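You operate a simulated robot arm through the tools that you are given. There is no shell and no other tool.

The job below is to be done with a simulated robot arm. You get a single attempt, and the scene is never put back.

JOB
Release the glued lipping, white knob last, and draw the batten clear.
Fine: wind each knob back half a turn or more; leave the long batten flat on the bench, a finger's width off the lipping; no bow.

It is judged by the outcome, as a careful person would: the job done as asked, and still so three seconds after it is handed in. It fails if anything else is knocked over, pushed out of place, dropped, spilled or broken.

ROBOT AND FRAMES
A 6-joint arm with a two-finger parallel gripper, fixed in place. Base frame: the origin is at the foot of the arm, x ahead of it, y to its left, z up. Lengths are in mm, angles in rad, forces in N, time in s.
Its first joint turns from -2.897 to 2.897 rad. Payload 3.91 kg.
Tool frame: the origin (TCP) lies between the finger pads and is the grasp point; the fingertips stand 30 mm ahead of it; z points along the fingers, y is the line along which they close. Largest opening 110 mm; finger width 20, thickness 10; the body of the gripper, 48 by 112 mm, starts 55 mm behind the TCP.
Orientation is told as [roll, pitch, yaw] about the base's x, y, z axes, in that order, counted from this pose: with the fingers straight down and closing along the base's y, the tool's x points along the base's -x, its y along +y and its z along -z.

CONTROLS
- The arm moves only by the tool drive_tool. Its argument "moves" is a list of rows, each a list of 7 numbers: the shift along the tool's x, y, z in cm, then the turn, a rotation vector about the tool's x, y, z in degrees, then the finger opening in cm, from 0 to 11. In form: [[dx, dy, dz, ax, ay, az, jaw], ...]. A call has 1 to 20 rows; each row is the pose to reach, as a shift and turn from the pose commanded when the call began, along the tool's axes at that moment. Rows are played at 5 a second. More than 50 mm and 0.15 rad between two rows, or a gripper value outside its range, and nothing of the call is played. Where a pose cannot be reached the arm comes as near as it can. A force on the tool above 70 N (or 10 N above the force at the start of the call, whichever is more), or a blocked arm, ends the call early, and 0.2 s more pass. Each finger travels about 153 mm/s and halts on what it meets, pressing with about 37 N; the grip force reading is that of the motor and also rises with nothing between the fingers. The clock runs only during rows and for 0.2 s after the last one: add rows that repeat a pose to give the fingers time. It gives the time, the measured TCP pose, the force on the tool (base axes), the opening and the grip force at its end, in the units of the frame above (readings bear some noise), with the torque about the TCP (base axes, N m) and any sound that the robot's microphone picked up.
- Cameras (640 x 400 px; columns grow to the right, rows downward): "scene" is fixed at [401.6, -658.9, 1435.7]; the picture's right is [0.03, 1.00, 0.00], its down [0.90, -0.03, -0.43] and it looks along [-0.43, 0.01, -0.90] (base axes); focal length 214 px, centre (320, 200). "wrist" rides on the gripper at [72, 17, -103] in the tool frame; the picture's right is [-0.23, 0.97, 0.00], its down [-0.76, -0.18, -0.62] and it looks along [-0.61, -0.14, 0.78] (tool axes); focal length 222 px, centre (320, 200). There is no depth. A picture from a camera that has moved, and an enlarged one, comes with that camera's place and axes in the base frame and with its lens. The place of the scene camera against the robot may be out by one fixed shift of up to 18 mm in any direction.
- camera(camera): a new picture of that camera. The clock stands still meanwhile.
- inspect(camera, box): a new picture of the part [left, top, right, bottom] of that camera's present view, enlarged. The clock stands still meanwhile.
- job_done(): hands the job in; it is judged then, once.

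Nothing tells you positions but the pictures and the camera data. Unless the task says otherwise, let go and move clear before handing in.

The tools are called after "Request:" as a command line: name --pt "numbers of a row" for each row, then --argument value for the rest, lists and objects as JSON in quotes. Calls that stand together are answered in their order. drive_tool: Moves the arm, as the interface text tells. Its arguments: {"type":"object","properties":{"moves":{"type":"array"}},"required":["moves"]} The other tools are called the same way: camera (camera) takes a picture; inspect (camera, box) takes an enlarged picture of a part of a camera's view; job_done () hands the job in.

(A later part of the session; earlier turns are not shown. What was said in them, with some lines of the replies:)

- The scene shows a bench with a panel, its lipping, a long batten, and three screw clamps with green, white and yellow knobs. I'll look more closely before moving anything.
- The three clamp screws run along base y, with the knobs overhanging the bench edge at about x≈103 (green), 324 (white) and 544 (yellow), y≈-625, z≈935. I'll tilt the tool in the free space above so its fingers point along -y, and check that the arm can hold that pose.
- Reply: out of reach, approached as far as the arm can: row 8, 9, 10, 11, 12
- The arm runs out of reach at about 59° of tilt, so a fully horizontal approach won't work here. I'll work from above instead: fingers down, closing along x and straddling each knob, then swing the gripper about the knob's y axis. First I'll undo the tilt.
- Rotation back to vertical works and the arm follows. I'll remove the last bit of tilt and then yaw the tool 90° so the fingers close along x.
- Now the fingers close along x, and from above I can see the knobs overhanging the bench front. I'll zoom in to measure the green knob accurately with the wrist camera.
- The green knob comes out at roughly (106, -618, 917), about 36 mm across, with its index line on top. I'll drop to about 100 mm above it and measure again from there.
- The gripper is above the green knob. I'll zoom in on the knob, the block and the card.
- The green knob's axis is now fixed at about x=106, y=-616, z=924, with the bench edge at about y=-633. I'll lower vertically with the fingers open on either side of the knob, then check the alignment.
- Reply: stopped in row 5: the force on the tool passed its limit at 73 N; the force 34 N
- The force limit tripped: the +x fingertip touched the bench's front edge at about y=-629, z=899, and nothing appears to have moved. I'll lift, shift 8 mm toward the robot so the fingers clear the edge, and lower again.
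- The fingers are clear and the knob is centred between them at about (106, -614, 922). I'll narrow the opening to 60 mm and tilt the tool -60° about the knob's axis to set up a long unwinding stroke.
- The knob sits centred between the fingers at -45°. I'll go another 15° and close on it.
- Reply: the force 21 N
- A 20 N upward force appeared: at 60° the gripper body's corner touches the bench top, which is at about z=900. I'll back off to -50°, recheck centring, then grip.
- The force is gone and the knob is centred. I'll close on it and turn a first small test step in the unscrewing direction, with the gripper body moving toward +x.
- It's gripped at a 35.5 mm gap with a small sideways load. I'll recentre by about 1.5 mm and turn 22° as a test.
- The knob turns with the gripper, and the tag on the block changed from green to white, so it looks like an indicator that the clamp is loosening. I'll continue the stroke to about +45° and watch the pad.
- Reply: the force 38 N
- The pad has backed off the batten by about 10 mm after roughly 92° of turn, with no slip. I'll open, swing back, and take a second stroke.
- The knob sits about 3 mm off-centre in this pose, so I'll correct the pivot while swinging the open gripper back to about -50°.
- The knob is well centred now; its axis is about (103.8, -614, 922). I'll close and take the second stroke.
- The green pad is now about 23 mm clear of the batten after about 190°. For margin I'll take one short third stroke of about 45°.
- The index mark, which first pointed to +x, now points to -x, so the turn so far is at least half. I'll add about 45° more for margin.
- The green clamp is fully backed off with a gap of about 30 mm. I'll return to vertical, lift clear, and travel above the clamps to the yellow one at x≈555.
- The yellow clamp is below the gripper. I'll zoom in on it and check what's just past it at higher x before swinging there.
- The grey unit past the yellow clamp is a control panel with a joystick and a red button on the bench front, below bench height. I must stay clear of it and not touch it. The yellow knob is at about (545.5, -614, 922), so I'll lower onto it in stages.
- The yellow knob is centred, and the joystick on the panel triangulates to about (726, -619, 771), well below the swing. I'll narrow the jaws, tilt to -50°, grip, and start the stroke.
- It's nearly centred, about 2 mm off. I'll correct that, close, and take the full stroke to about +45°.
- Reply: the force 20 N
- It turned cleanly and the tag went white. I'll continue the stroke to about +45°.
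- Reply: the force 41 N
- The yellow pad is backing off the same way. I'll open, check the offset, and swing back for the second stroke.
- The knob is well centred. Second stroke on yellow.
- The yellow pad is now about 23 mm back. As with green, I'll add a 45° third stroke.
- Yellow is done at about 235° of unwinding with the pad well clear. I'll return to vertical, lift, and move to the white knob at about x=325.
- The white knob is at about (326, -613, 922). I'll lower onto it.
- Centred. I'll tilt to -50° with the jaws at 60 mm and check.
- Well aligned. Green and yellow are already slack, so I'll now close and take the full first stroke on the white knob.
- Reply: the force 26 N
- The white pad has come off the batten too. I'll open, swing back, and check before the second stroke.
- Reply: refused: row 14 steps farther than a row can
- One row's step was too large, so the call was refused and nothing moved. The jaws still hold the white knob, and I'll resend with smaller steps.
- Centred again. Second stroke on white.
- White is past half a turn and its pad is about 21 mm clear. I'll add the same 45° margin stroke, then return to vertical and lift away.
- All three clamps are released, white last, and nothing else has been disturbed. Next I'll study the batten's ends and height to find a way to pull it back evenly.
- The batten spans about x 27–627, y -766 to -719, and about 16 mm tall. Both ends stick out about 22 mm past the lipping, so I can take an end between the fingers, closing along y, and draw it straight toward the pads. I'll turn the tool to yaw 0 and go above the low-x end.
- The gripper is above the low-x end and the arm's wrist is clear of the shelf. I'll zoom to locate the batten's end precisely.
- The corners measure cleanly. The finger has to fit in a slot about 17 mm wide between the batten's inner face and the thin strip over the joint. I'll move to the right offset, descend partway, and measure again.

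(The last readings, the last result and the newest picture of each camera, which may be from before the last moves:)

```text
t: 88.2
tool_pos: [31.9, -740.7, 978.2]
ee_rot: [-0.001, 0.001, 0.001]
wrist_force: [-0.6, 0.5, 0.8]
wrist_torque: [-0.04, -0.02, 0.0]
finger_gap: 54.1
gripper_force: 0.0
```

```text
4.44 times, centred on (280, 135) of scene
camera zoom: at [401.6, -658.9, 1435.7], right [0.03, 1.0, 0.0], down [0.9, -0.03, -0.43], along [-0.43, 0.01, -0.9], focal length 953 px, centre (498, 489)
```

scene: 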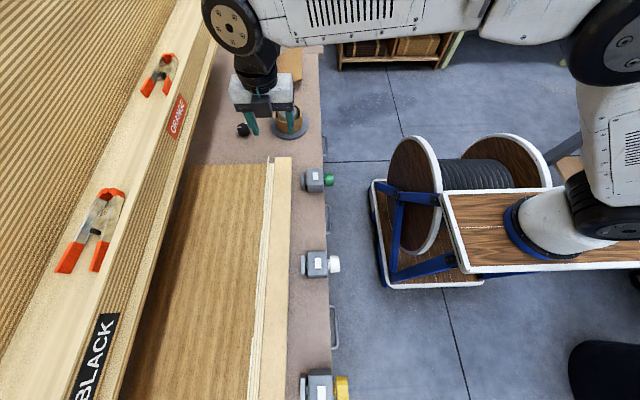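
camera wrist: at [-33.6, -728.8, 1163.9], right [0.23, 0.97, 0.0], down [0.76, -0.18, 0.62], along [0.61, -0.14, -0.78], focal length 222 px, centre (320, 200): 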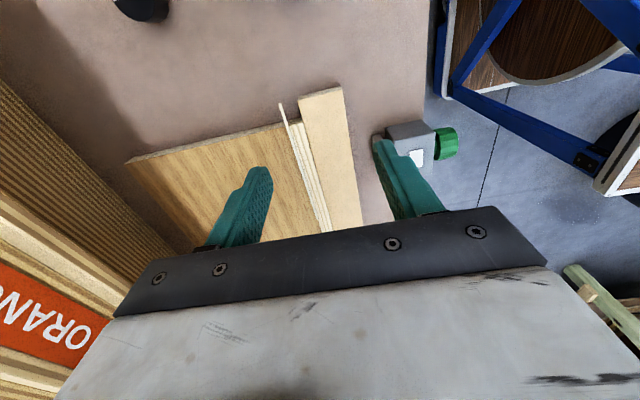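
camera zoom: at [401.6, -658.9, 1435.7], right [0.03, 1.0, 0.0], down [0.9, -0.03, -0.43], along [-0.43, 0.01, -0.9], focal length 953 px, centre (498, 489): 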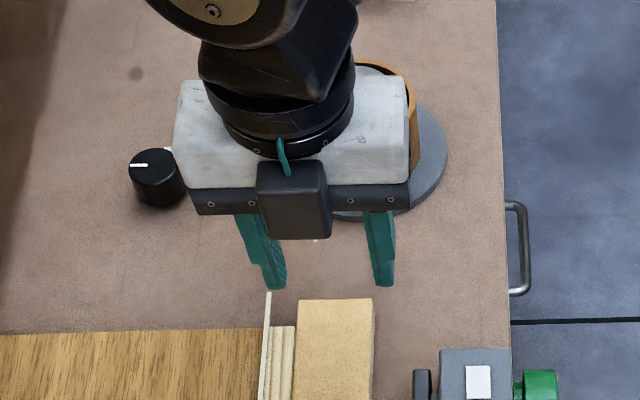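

At this range the batten's centre is about 2.8 mm toward -y of the tool, and the lipping's end is about 5 mm clear of the finger. I'll correct and lower until the tips are just above the batten top, then recheck.

Request:
drive_tool --pt "0 -0.28 0 0 0 0 5.4" --pt "0 -0.28 1.2 0 0 0 5.4" --pt "0 -0.28 2.4 0 0 0 5.4" --pt "0 -0.28 2.4 0 0 0 5.4" --pt "0 -0.28 2.4 0 0 0 5.4"

Request:
inspect --camera "wrist" --box '[220, 80, 420, 205]'

```text
t: 89.4
tool_pos: [30.2, -742.0, 955.2]
ee_rot: [-0.001, -0.001, 0.001]
wrist_force: [-0.7, -0.7, -0.3]
wrist_torque: [-0.01, 0.01, 0.0]
finger_gap: 54.1
gripper_force: 0.1
```

```text
3.20 times, centred on (320, 142) of wrist
camera zoom: at [-41.8, -723.1, 1058.1], right [0.23, 0.97, 0.0], down [0.76, -0.18, 0.62], along [0.61, -0.14, -0.78], focal length 711 px, centre (320, 384)
```

zoom: 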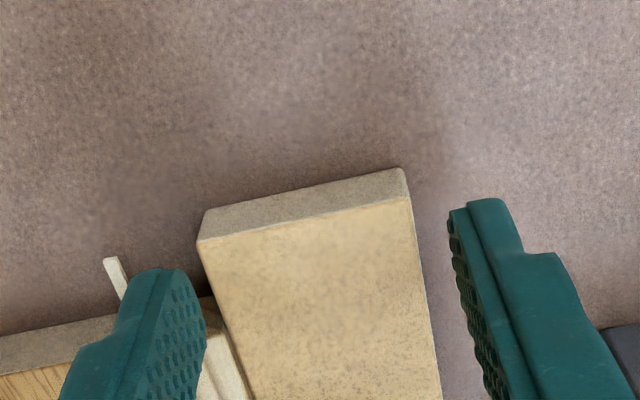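

The arm drifts by a millimetre or two, so I'm working from the picture. I'll nudge 2 mm in -y and +x, then recheck before going down beside the batten.

Request:
drive_tool --pt "-0.2 -0.2 0 0 0 0 5.4" --pt "-0.2 -0.2 0.3 0 0 0 5.4" --pt "-0.2 -0.2 0.3 0 0 0 5.4" --pt "-0.2 -0.2 0.3 0 0 0 5.4"

Request:
inspect --camera "wrist" --box '[220, 80, 420, 205]'

Request:
inspect --camera "scene" --box '[230, 110, 320, 170]'

```text
t: 90.4
tool_pos: [33.2, -741.2, 950.5]
ee_rot: [0.0, 0.0, 0.001]
wrist_force: [-0.1, -0.1, 0.6]
wrist_torque: [0.03, -0.01, 0.01]
finger_gap: 53.8
gripper_force: 0.0
```

```text
3.20 times, centred on (320, 142) of wrist
camera zoom: at [-39.9, -724.6, 1054.4], right [0.23, 0.97, 0.0], down [0.76, -0.18, 0.62], along [0.61, -0.14, -0.78], focal length 711 px, centre (320, 384)
```

zoom: 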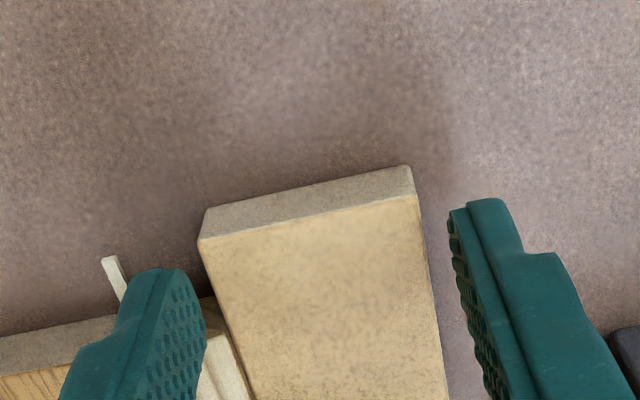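

```text
6.67 times, centred on (275, 140) of scene
camera zoom: at [401.6, -658.9, 1435.7], right [0.03, 1.0, 0.0], down [0.9, -0.03, -0.43], along [-0.43, 0.01, -0.9], focal length 1430 px, centre (620, 600)
```

zoom: 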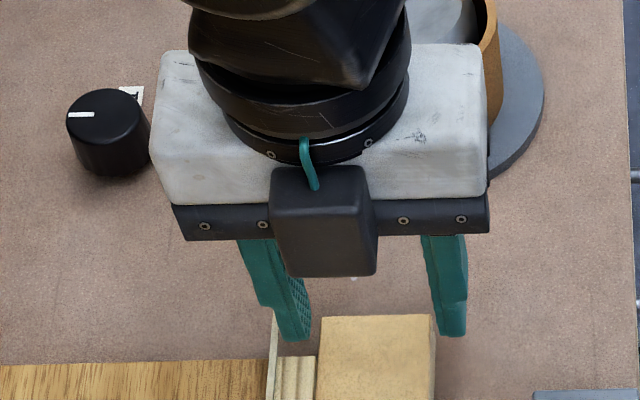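

The batten is centred within 1 mm, with about 3 mm clear on its inner side and 5 mm to the strip. I'll lower the fingertips to about 3 mm above the bench.

Request:
drive_tool --pt "0 -0.05 0.6 0 0 0 5.4" --pt "0 -0.05 1.2 0 0 0 5.4" --pt "0 -0.05 1.6 0 0 0 5.4" --pt "0 -0.05 1.6 0 0 0 5.4"

Request:
inspect --camera "wrist" --box '[220, 80, 420, 205]'

Request:
inspect --camera "scene" --box '[230, 110, 320, 170]'

```text
t: 91.4
tool_pos: [33.3, -743.3, 935.5]
ee_rot: [0.001, -0.001, 0.002]
wrist_force: [0.2, 0.1, -0.3]
wrist_torque: [0.01, 0.04, -0.01]
finger_gap: 54.2
gripper_force: 0.0
```

```text
3.20 times, centred on (320, 142) of wrist
camera zoom: at [-39.1, -725.5, 1038.3], right [0.23, 0.97, 0.0], down [0.76, -0.18, 0.62], along [0.61, -0.14, -0.78], focal length 711 px, centre (320, 384)
```

zoom: 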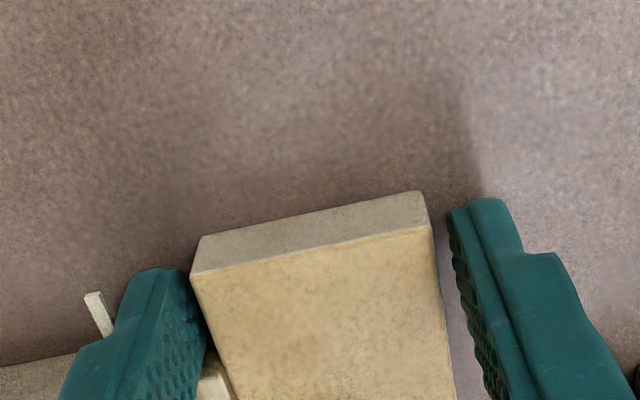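

```text
6.67 times, centred on (275, 140) of scene
camera zoom: at [401.6, -658.9, 1435.7], right [0.03, 1.0, 0.0], down [0.9, -0.03, -0.43], along [-0.43, 0.01, -0.9], focal length 1430 px, centre (620, 600)
```

zoom: 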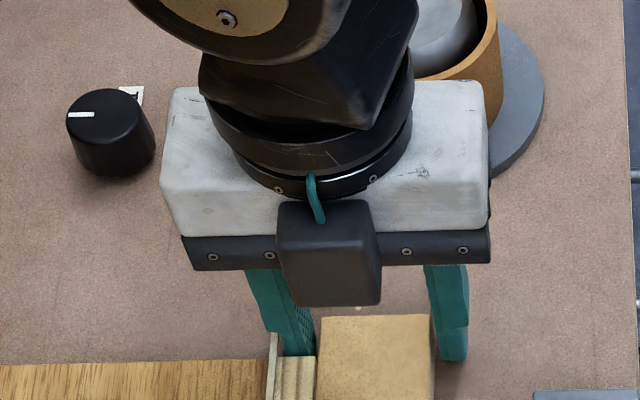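

The fingers straddle the batten's end with no contact. I'll close on it.

Request:
drive_tool --pt "0 0 0.15 0 0 0 5.1" --pt "0 0 0.15 0 0 0 4.8" --pt "0 0 0.15 0 0 0 4.6" --pt "0 0 0.15 0 0 0 4.3" --pt "0 0 0.15 0 0 0 4.3"

Request:
inspect --camera "wrist" --box '[220, 80, 420, 205]'

Request:
inspect --camera "scene" --box '[230, 110, 350, 200]'

```text
t: 92.6
tool_pos: [33.4, -742.4, 932.7]
ee_rot: [0.0, 0.0, 0.002]
wrist_force: [-1.0, -1.6, 1.8]
wrist_torque: [-0.07, -0.01, -0.07]
finger_gap: 47.3
gripper_force: 36.8
```

```text
3.20 times, centred on (320, 142) of wrist
camera zoom: at [-38.8, -725.2, 1036.3], right [0.23, 0.97, 0.0], down [0.76, -0.18, 0.62], along [0.61, -0.14, -0.78], focal length 711 px, centre (320, 384)
```

zoom: 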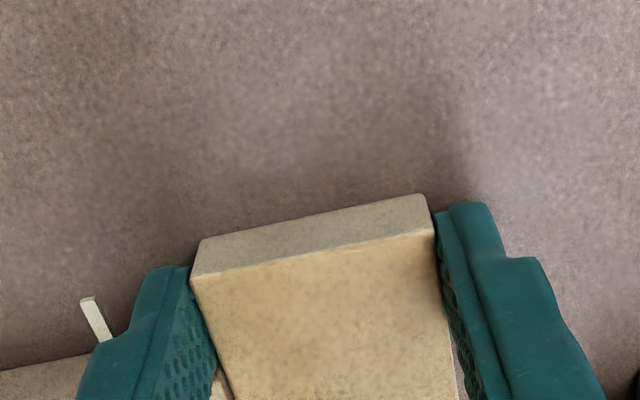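

```text
4.44 times, centred on (290, 155) of scene
camera zoom: at [401.6, -658.9, 1435.7], right [0.03, 1.0, 0.0], down [0.9, -0.03, -0.43], along [-0.43, 0.01, -0.9], focal length 953 px, centre (453, 400)
```

zoom: 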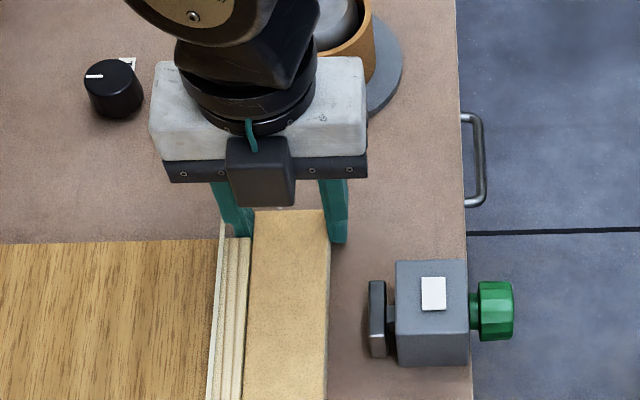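

Gripped at 47 mm with almost no side load. I'll draw slowly 8 mm in +y and check whether the whole batten follows parallel.

Request:
drive_tool --pt "0 0.1 0 0 0 0 4.3" --pt "0 0.2 0 0 0 0 4.3" --pt "0 0.3 0 0 0 0 4.3" --pt "0 0.4 0 0 0 0 4.3" --pt "0 0.5 0 0 0 0 4.3" --pt "0 0.6 0 0 0 0 4.3" --pt "0 0.7 0 0 0 0 4.3" --pt "0 0.8 0 0 0 0 4.3" --pt "0 0.8 0 0 0 0 4.3"

Request:
camera --camera "scene"

Request:
inspect --camera "scene" --box '[230, 110, 350, 200]'

Request:
inspect --camera "scene" --box '[230, 320, 350, 400]'

Request:
inspect --camera "scene" --box '[230, 220, 350, 300]'

```text
t: 94.6
tool_pos: [33.0, -734.2, 933.0]
ee_rot: [0.002, -0.001, 0.003]
wrist_force: [0.6, -2.7, 2.5]
wrist_torque: [-0.2, 0.07, -0.23]
finger_gap: 47.6
gripper_force: 36.9
```

```text
taken
```

scene: 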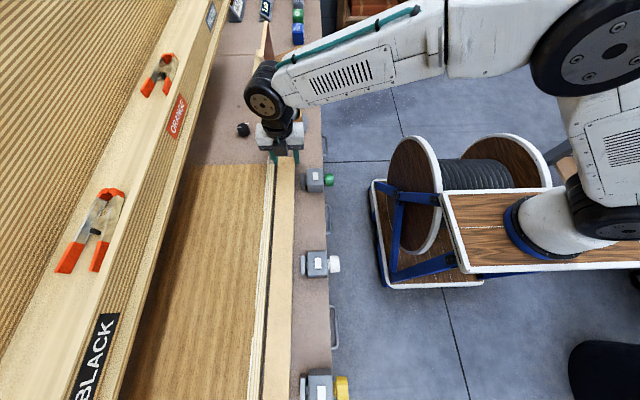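

```text
4.44 times, centred on (290, 155) of scene
camera zoom: at [401.6, -658.9, 1435.7], right [0.03, 1.0, 0.0], down [0.9, -0.03, -0.43], along [-0.43, 0.01, -0.9], focal length 953 px, centre (453, 400)
```

zoom: 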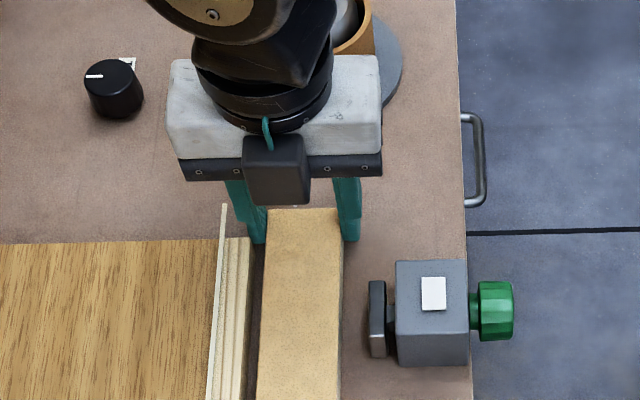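

```text
5.00 times, centred on (290, 360) of scene
camera zoom: at [401.6, -658.9, 1435.7], right [0.03, 1.0, 0.0], down [0.9, -0.03, -0.43], along [-0.43, 0.01, -0.9], focal length 1072 px, centre (470, -600)
```

zoom: 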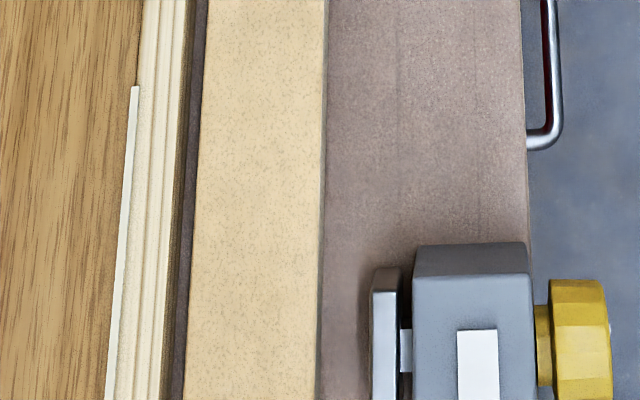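

```text
5.00 times, centred on (290, 260) of scene
camera zoom: at [401.6, -658.9, 1435.7], right [0.03, 1.0, 0.0], down [0.9, -0.03, -0.43], along [-0.43, 0.01, -0.9], focal length 1072 px, centre (470, -100)
```

zoom: 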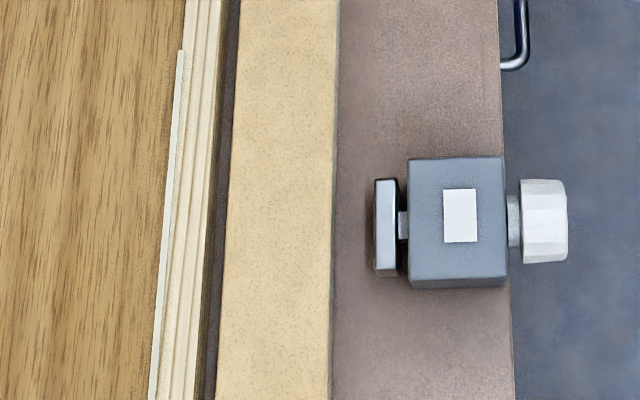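

The whole batten is following nearly parallel with little force. I'll continue another 10 mm.

Request:
drive_tool --pt "0 0.1 0 0 0 0 4.3" --pt "0 0.2 0 0 0 0 4.3" --pt "0 0.3 0 0 0 0 4.3" --pt "0 0.4 0 0 0 0 4.3" --pt "0 0.5 0 0 0 0 4.3" --pt "0 0.6 0 0 0 0 4.3" --pt "0 0.7 0 0 0 0 4.3" --pt "0 0.8 0 0 0 0 4.3" --pt "0 0.9 0 0 0 0 4.3" --pt "0 1.0 0 0 0 0 4.3" --pt "0 1.0 0 0 0 0 4.3"

Request:
inspect --camera "scene" --box '[240, 140, 340, 200]'

Request:
inspect --camera "scene" --box '[230, 340, 330, 400]'

Request:
inspect --camera "scene" --box '[230, 230, 330, 290]'

```text
t: 97.0
tool_pos: [32.3, -723.8, 934.7]
ee_rot: [0.002, -0.001, 0.003]
wrist_force: [-1.7, -1.3, 0.2]
wrist_torque: [-0.05, 0.05, -0.19]
finger_gap: 47.4
gripper_force: 37.2
```

```text
6.40 times, centred on (290, 170) of scene
camera zoom: at [401.6, -658.9, 1435.7], right [0.03, 1.0, 0.0], down [0.9, -0.03, -0.43], along [-0.43, 0.01, -0.9], focal length 1373 px, centre (512, 392)
```

zoom: 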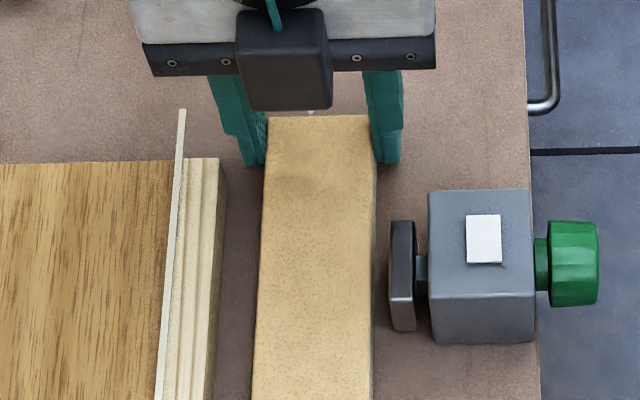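

```text
6.40 times, centred on (280, 370) of scene
camera zoom: at [401.6, -658.9, 1435.7], right [0.03, 1.0, 0.0], down [0.9, -0.03, -0.43], along [-0.43, 0.01, -0.9], focal length 1373 px, centre (576, -888)
```

zoom: 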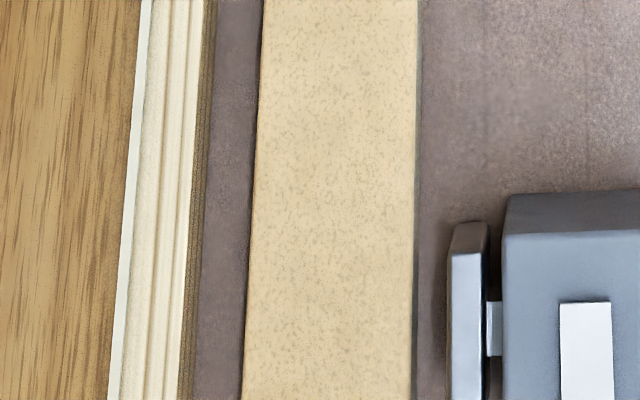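

```text
6.40 times, centred on (280, 260) of scene
camera zoom: at [401.6, -658.9, 1435.7], right [0.03, 1.0, 0.0], down [0.9, -0.03, -0.43], along [-0.43, 0.01, -0.9], focal length 1373 px, centre (576, -184)
```

zoom: 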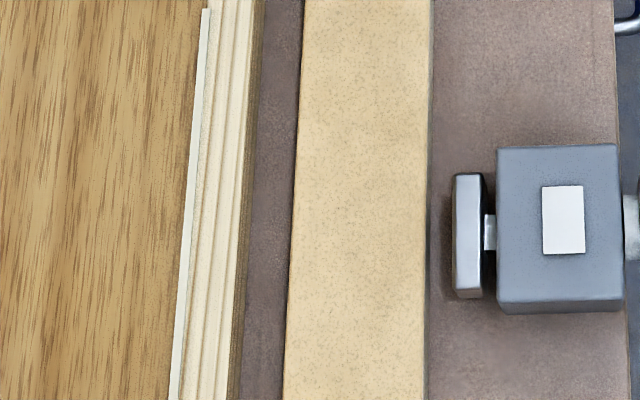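

The gap looks like roughly 17–21 mm along the length. I'll measure it more finely at several spots before letting go.

Request:
inspect --camera "scene" --box '[262, 170, 302, 195]'

Request:
inspect --camera "scene" --box '[255, 250, 295, 275]'

Request:
inspect --camera "scene" --box '[245, 372, 285, 397]'

```text
16.00 times, centred on (282, 182) of scene
camera zoom: at [401.6, -658.9, 1435.7], right [0.03, 1.0, 0.0], down [0.9, -0.03, -0.43], along [-0.43, 0.01, -0.9], focal length 3432 px, centre (928, 480)
```

zoom: 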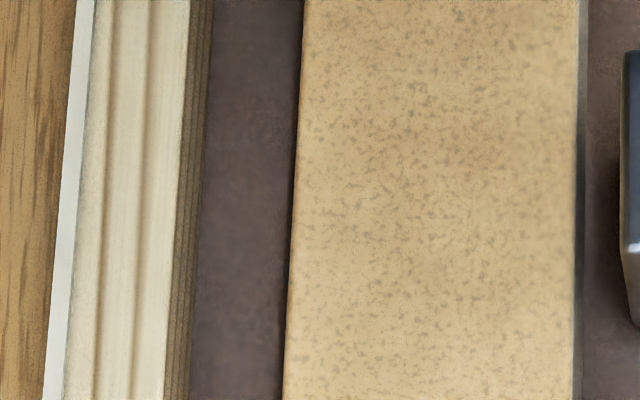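

```text
16.00 times, centred on (275, 262) of scene
camera zoom: at [401.6, -658.9, 1435.7], right [0.03, 1.0, 0.0], down [0.9, -0.03, -0.43], along [-0.43, 0.01, -0.9], focal length 3432 px, centre (1040, -800)
```

zoom: 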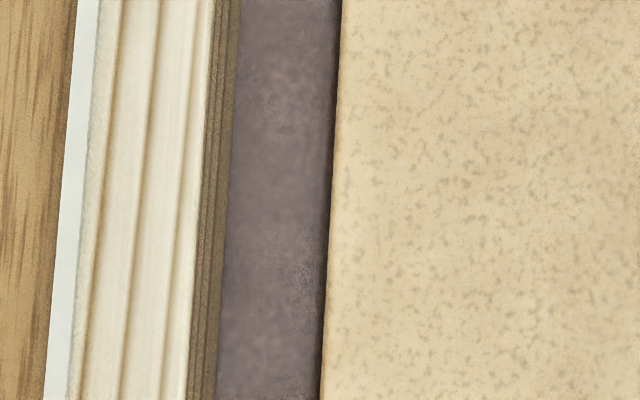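

```text
16.00 times, centred on (265, 384) of scene
camera zoom: at [401.6, -658.9, 1435.7], right [0.03, 1.0, 0.0], down [0.9, -0.03, -0.43], along [-0.43, 0.01, -0.9], focal length 3432 px, centre (1200, -2752)
```

zoom: 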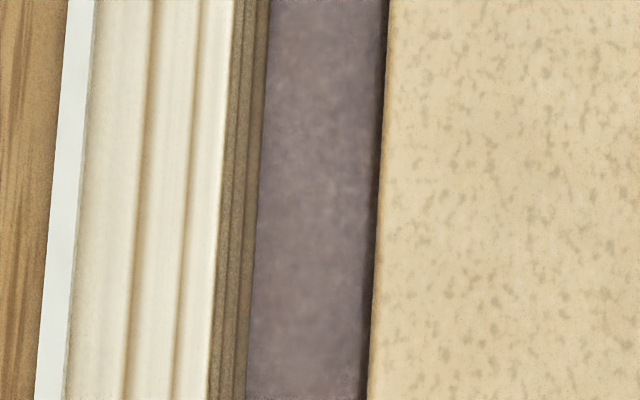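

The gap measures about 20.5, 18.9 and 19.0 mm at the low end, middle and high end, so it's an even finger's width and straight. I'll release gently and lift straight up.

Request:
drive_tool --pt "0 0 0 0 0 0 4.7" --pt "0 0 0 0 0 0 4.9" --pt "0 0 0 0 0 0 5.2" --pt "0 0 0 0 0 0 5.5" --pt "0 0 0 0 0 0 5.5"

Request:
inspect --camera "wrist" --box '[220, 80, 420, 205]'

Request:
inspect --camera "scene" --box '[240, 140, 340, 200]'

```text
t: 98.2
tool_pos: [31.5, -724.1, 933.8]
ee_rot: [-0.002, -0.001, 0.001]
wrist_force: [-0.2, 0.0, 1.2]
wrist_torque: [0.0, 0.03, 0.0]
finger_gap: 54.9
gripper_force: 0.0
```

```text
3.20 times, centred on (320, 142) of wrist
camera zoom: at [-39.8, -707.0, 1036.9], right [0.23, 0.97, 0.0], down [0.76, -0.18, 0.62], along [0.61, -0.14, -0.78], focal length 711 px, centre (320, 384)
```

zoom: 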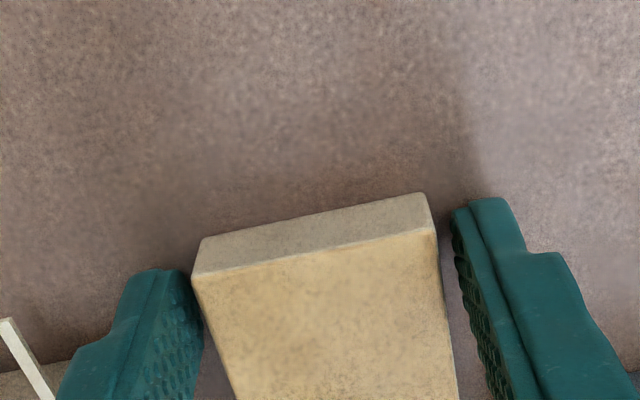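

```text
6.40 times, centred on (290, 170) of scene
camera zoom: at [401.6, -658.9, 1435.7], right [0.03, 1.0, 0.0], down [0.9, -0.03, -0.43], along [-0.43, 0.01, -0.9], focal length 1373 px, centre (512, 392)
```

zoom: 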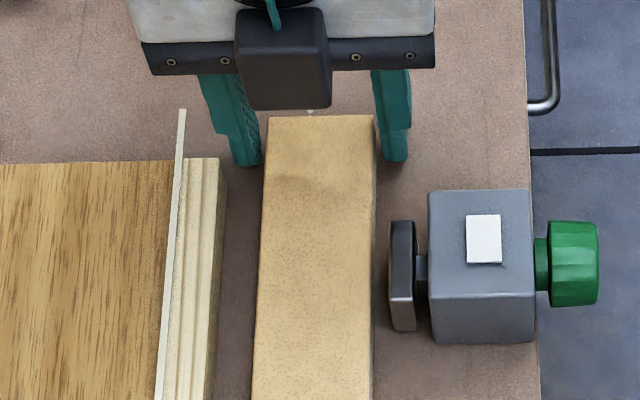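

Released cleanly, and both fingers are clear of the batten. I'll lift straight up and back away toward the robot.

Request:
drive_tool --pt "0 0 -1 0 0 0 5.5" --pt "0 0 -3 0 0 0 5.5" --pt "0 0 -6 0 0 0 5.5" --pt "0 0 -10 0 0 0 5.5" --pt "0 0 -14 0 0 0 5.5" --pt "0 0 -17 0 0 0 5.5" --pt "-3 3 -17 0 0 0 5.5" --pt "-6 6 -17 0 0 0 5.5" --pt "-8 10 -17 0 0 0 5.5" --pt "-8 14 -17 0 0 0 5.5" --pt "-8 14 -17 0 0 0 5.5"

Request:
camera --camera "scene"

Request:
camera --camera "wrist"

Request:
inspect --camera "scene" --box '[262, 170, 302, 195]'

Request:
inspect --camera "scene" --box '[245, 372, 285, 397]'

Request:
inspect --camera "scene" --box '[255, 250, 295, 275]'

```text
t: 100.6
tool_pos: [112.8, -586.5, 1103.4]
ee_rot: [0.001, 0.0, 0.003]
wrist_force: [-0.1, 0.3, 0.0]
wrist_torque: [0.0, 0.0, -0.01]
finger_gap: 54.8
gripper_force: 0.0
```

```text
taken
```

scene: 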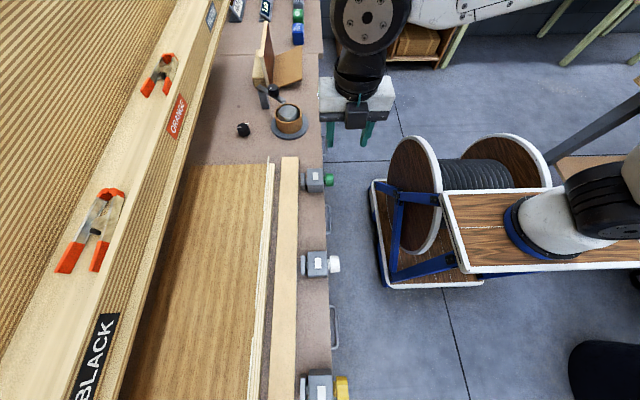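

```text
taken
camera wrist: at [40.2, -569.7, 1206.2], right [0.23, 0.97, 0.0], down [0.76, -0.18, 0.62], along [0.61, -0.14, -0.78], focal length 222 px, centre (320, 200)
```

wrist: 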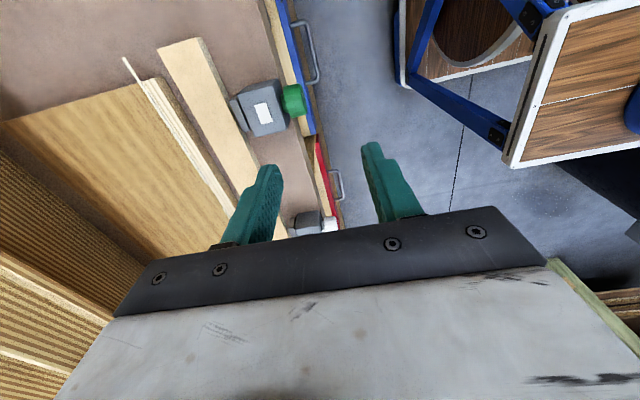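

```text
16.00 times, centred on (282, 182) of scene
camera zoom: at [401.6, -658.9, 1435.7], right [0.03, 1.0, 0.0], down [0.9, -0.03, -0.43], along [-0.43, 0.01, -0.9], focal length 3432 px, centre (928, 480)
```

zoom: 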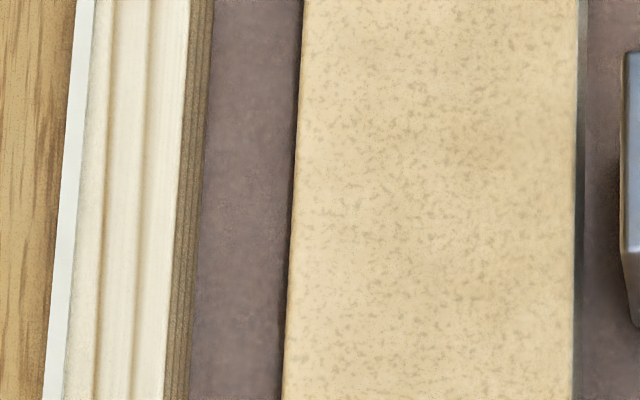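

```text
16.00 times, centred on (265, 384) of scene
camera zoom: at [401.6, -658.9, 1435.7], right [0.03, 1.0, 0.0], down [0.9, -0.03, -0.43], along [-0.43, 0.01, -0.9], focal length 3432 px, centre (1200, -2752)
```

zoom: 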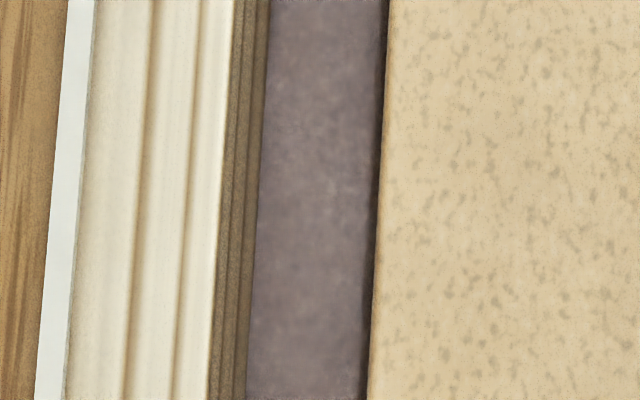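

```text
16.00 times, centred on (275, 262) of scene
camera zoom: at [401.6, -658.9, 1435.7], right [0.03, 1.0, 0.0], down [0.9, -0.03, -0.43], along [-0.43, 0.01, -0.9], focal length 3432 px, centre (1040, -800)
```

zoom: 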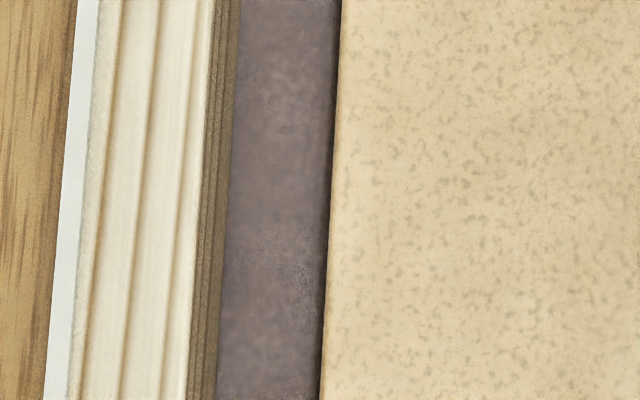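

Everything is holding: all three tags are white, the pads are back, and the gap is steady. I'll take one look at the far high-x end, which the scene camera can't see, before handing in.

Request:
drive_tool --pt "-4.5 0.5 0 0 0 0 5.5" --pt "-9 1 0 0 0 0 5.5" --pt "-13.5 1.5 0 0 0 0 5.5" --pt "-18 2 0 0 0 0 5.5" --pt "-22.5 2 0 0 0 0 5.5" --pt "-27 2 0 0 0 0 5.5" --pt "-31.5 2 0 0 0 0 5.5" --pt "-36 2 0 0 0 0 5.5" --pt "-40 2 0 0 0 0 5.5" --pt "-40 2 0 0 0 0 5.5"

Request:
camera --camera "wrist"

Request:
inspect --camera "wrist" --box '[80, 20, 280, 170]'

Request:
camera --camera "scene"

```text
t: 102.8
tool_pos: [514.0, -565.3, 1104.0]
ee_rot: [0.002, -0.001, 0.001]
wrist_force: [-0.9, -0.2, 0.5]
wrist_torque: [0.03, -0.02, 0.01]
finger_gap: 54.9
gripper_force: 0.1
```

```text
taken
camera wrist: at [441.6, -548.1, 1206.5], right [0.23, 0.97, 0.0], down [0.76, -0.18, 0.62], along [0.61, -0.14, -0.78], focal length 222 px, centre (320, 200)
```

wrist: 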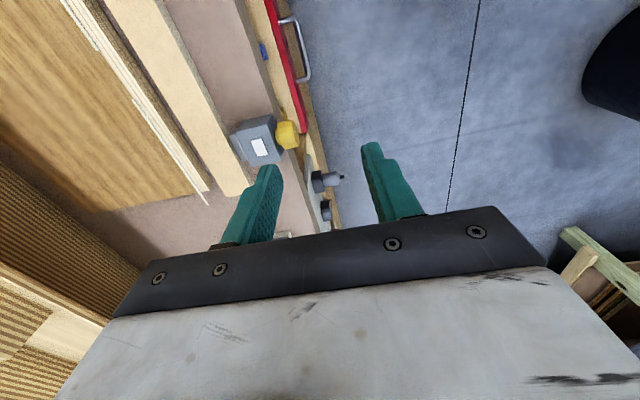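

```text
2.67 times, centred on (180, 95) of wrist
camera zoom: at [441.6, -548.1, 1206.5], right [0.23, 0.97, 0.0], down [0.76, -0.18, 0.62], along [0.61, -0.14, -0.78], focal length 592 px, centre (693, 480)
```

zoom: 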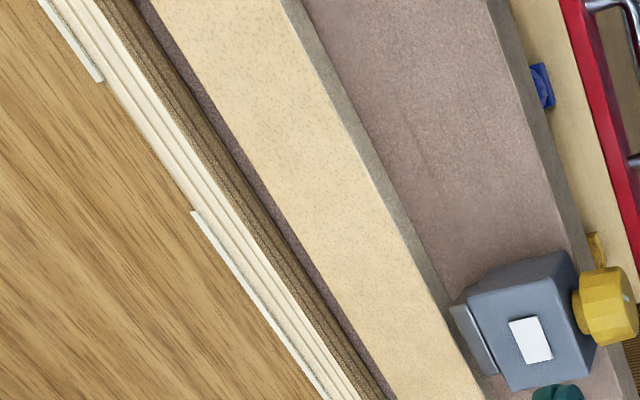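

```text
taken
```

scene: 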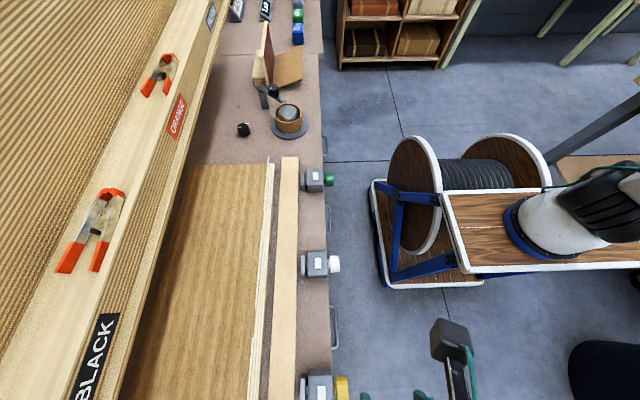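

Request:
inspect --camera "wrist" --box '[160, 130, 260, 210]'

```text
5.00 times, centred on (210, 170) of wrist
camera zoom: at [441.6, -548.1, 1206.5], right [0.23, 0.97, 0.0], down [0.76, -0.18, 0.62], along [0.61, -0.14, -0.78], focal length 1111 px, centre (870, 350)
```

zoom: 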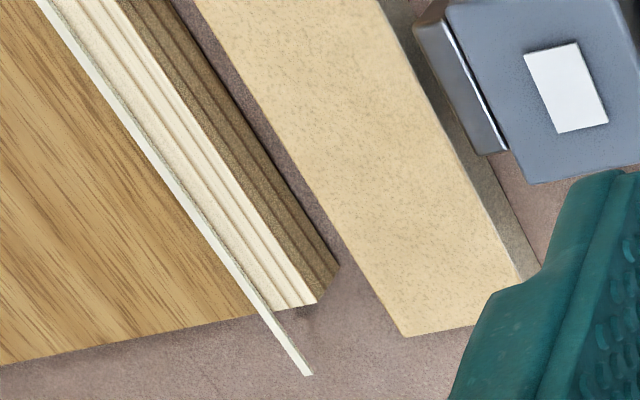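

All three knobs are wound back about 235° each, in the order green, yellow, white, and their tags now read white. The batten lies straight and flat on the bench, about 19–20 mm off the lipping along its whole length. Everything else looks undisturbed and the gripper is clear, so I'm handing in.

Request:
job_done

```text
The job is handed in.
```

The lipping is released and the batten is drawn clear, about 19–20 mm off the lipping along its whole length. I've handed the job in; no verdict came back.

- **Knobs:** I wound green back first, then yellow, then white last, each about 235° (a little under two-thirds of a turn). All three pads are well back from the batten.
- **Batten:** I drew it from its near end and it followed parallel. It lies flat on the bench, and I measured the gap at both ends and in the middle: 18.9 to 20.5 mm, with no visible bow.
- **Bench contact:** the gripper touched the bench twice while I was setting up on the green knob: a fingertip on the front edge (about 73 N, which stopped the move) and the body corner on the top (about 20 N). I saw nothing moved or marked.

Everything else looked undisturbed in the final pictures, and the gripper is clear of the work.
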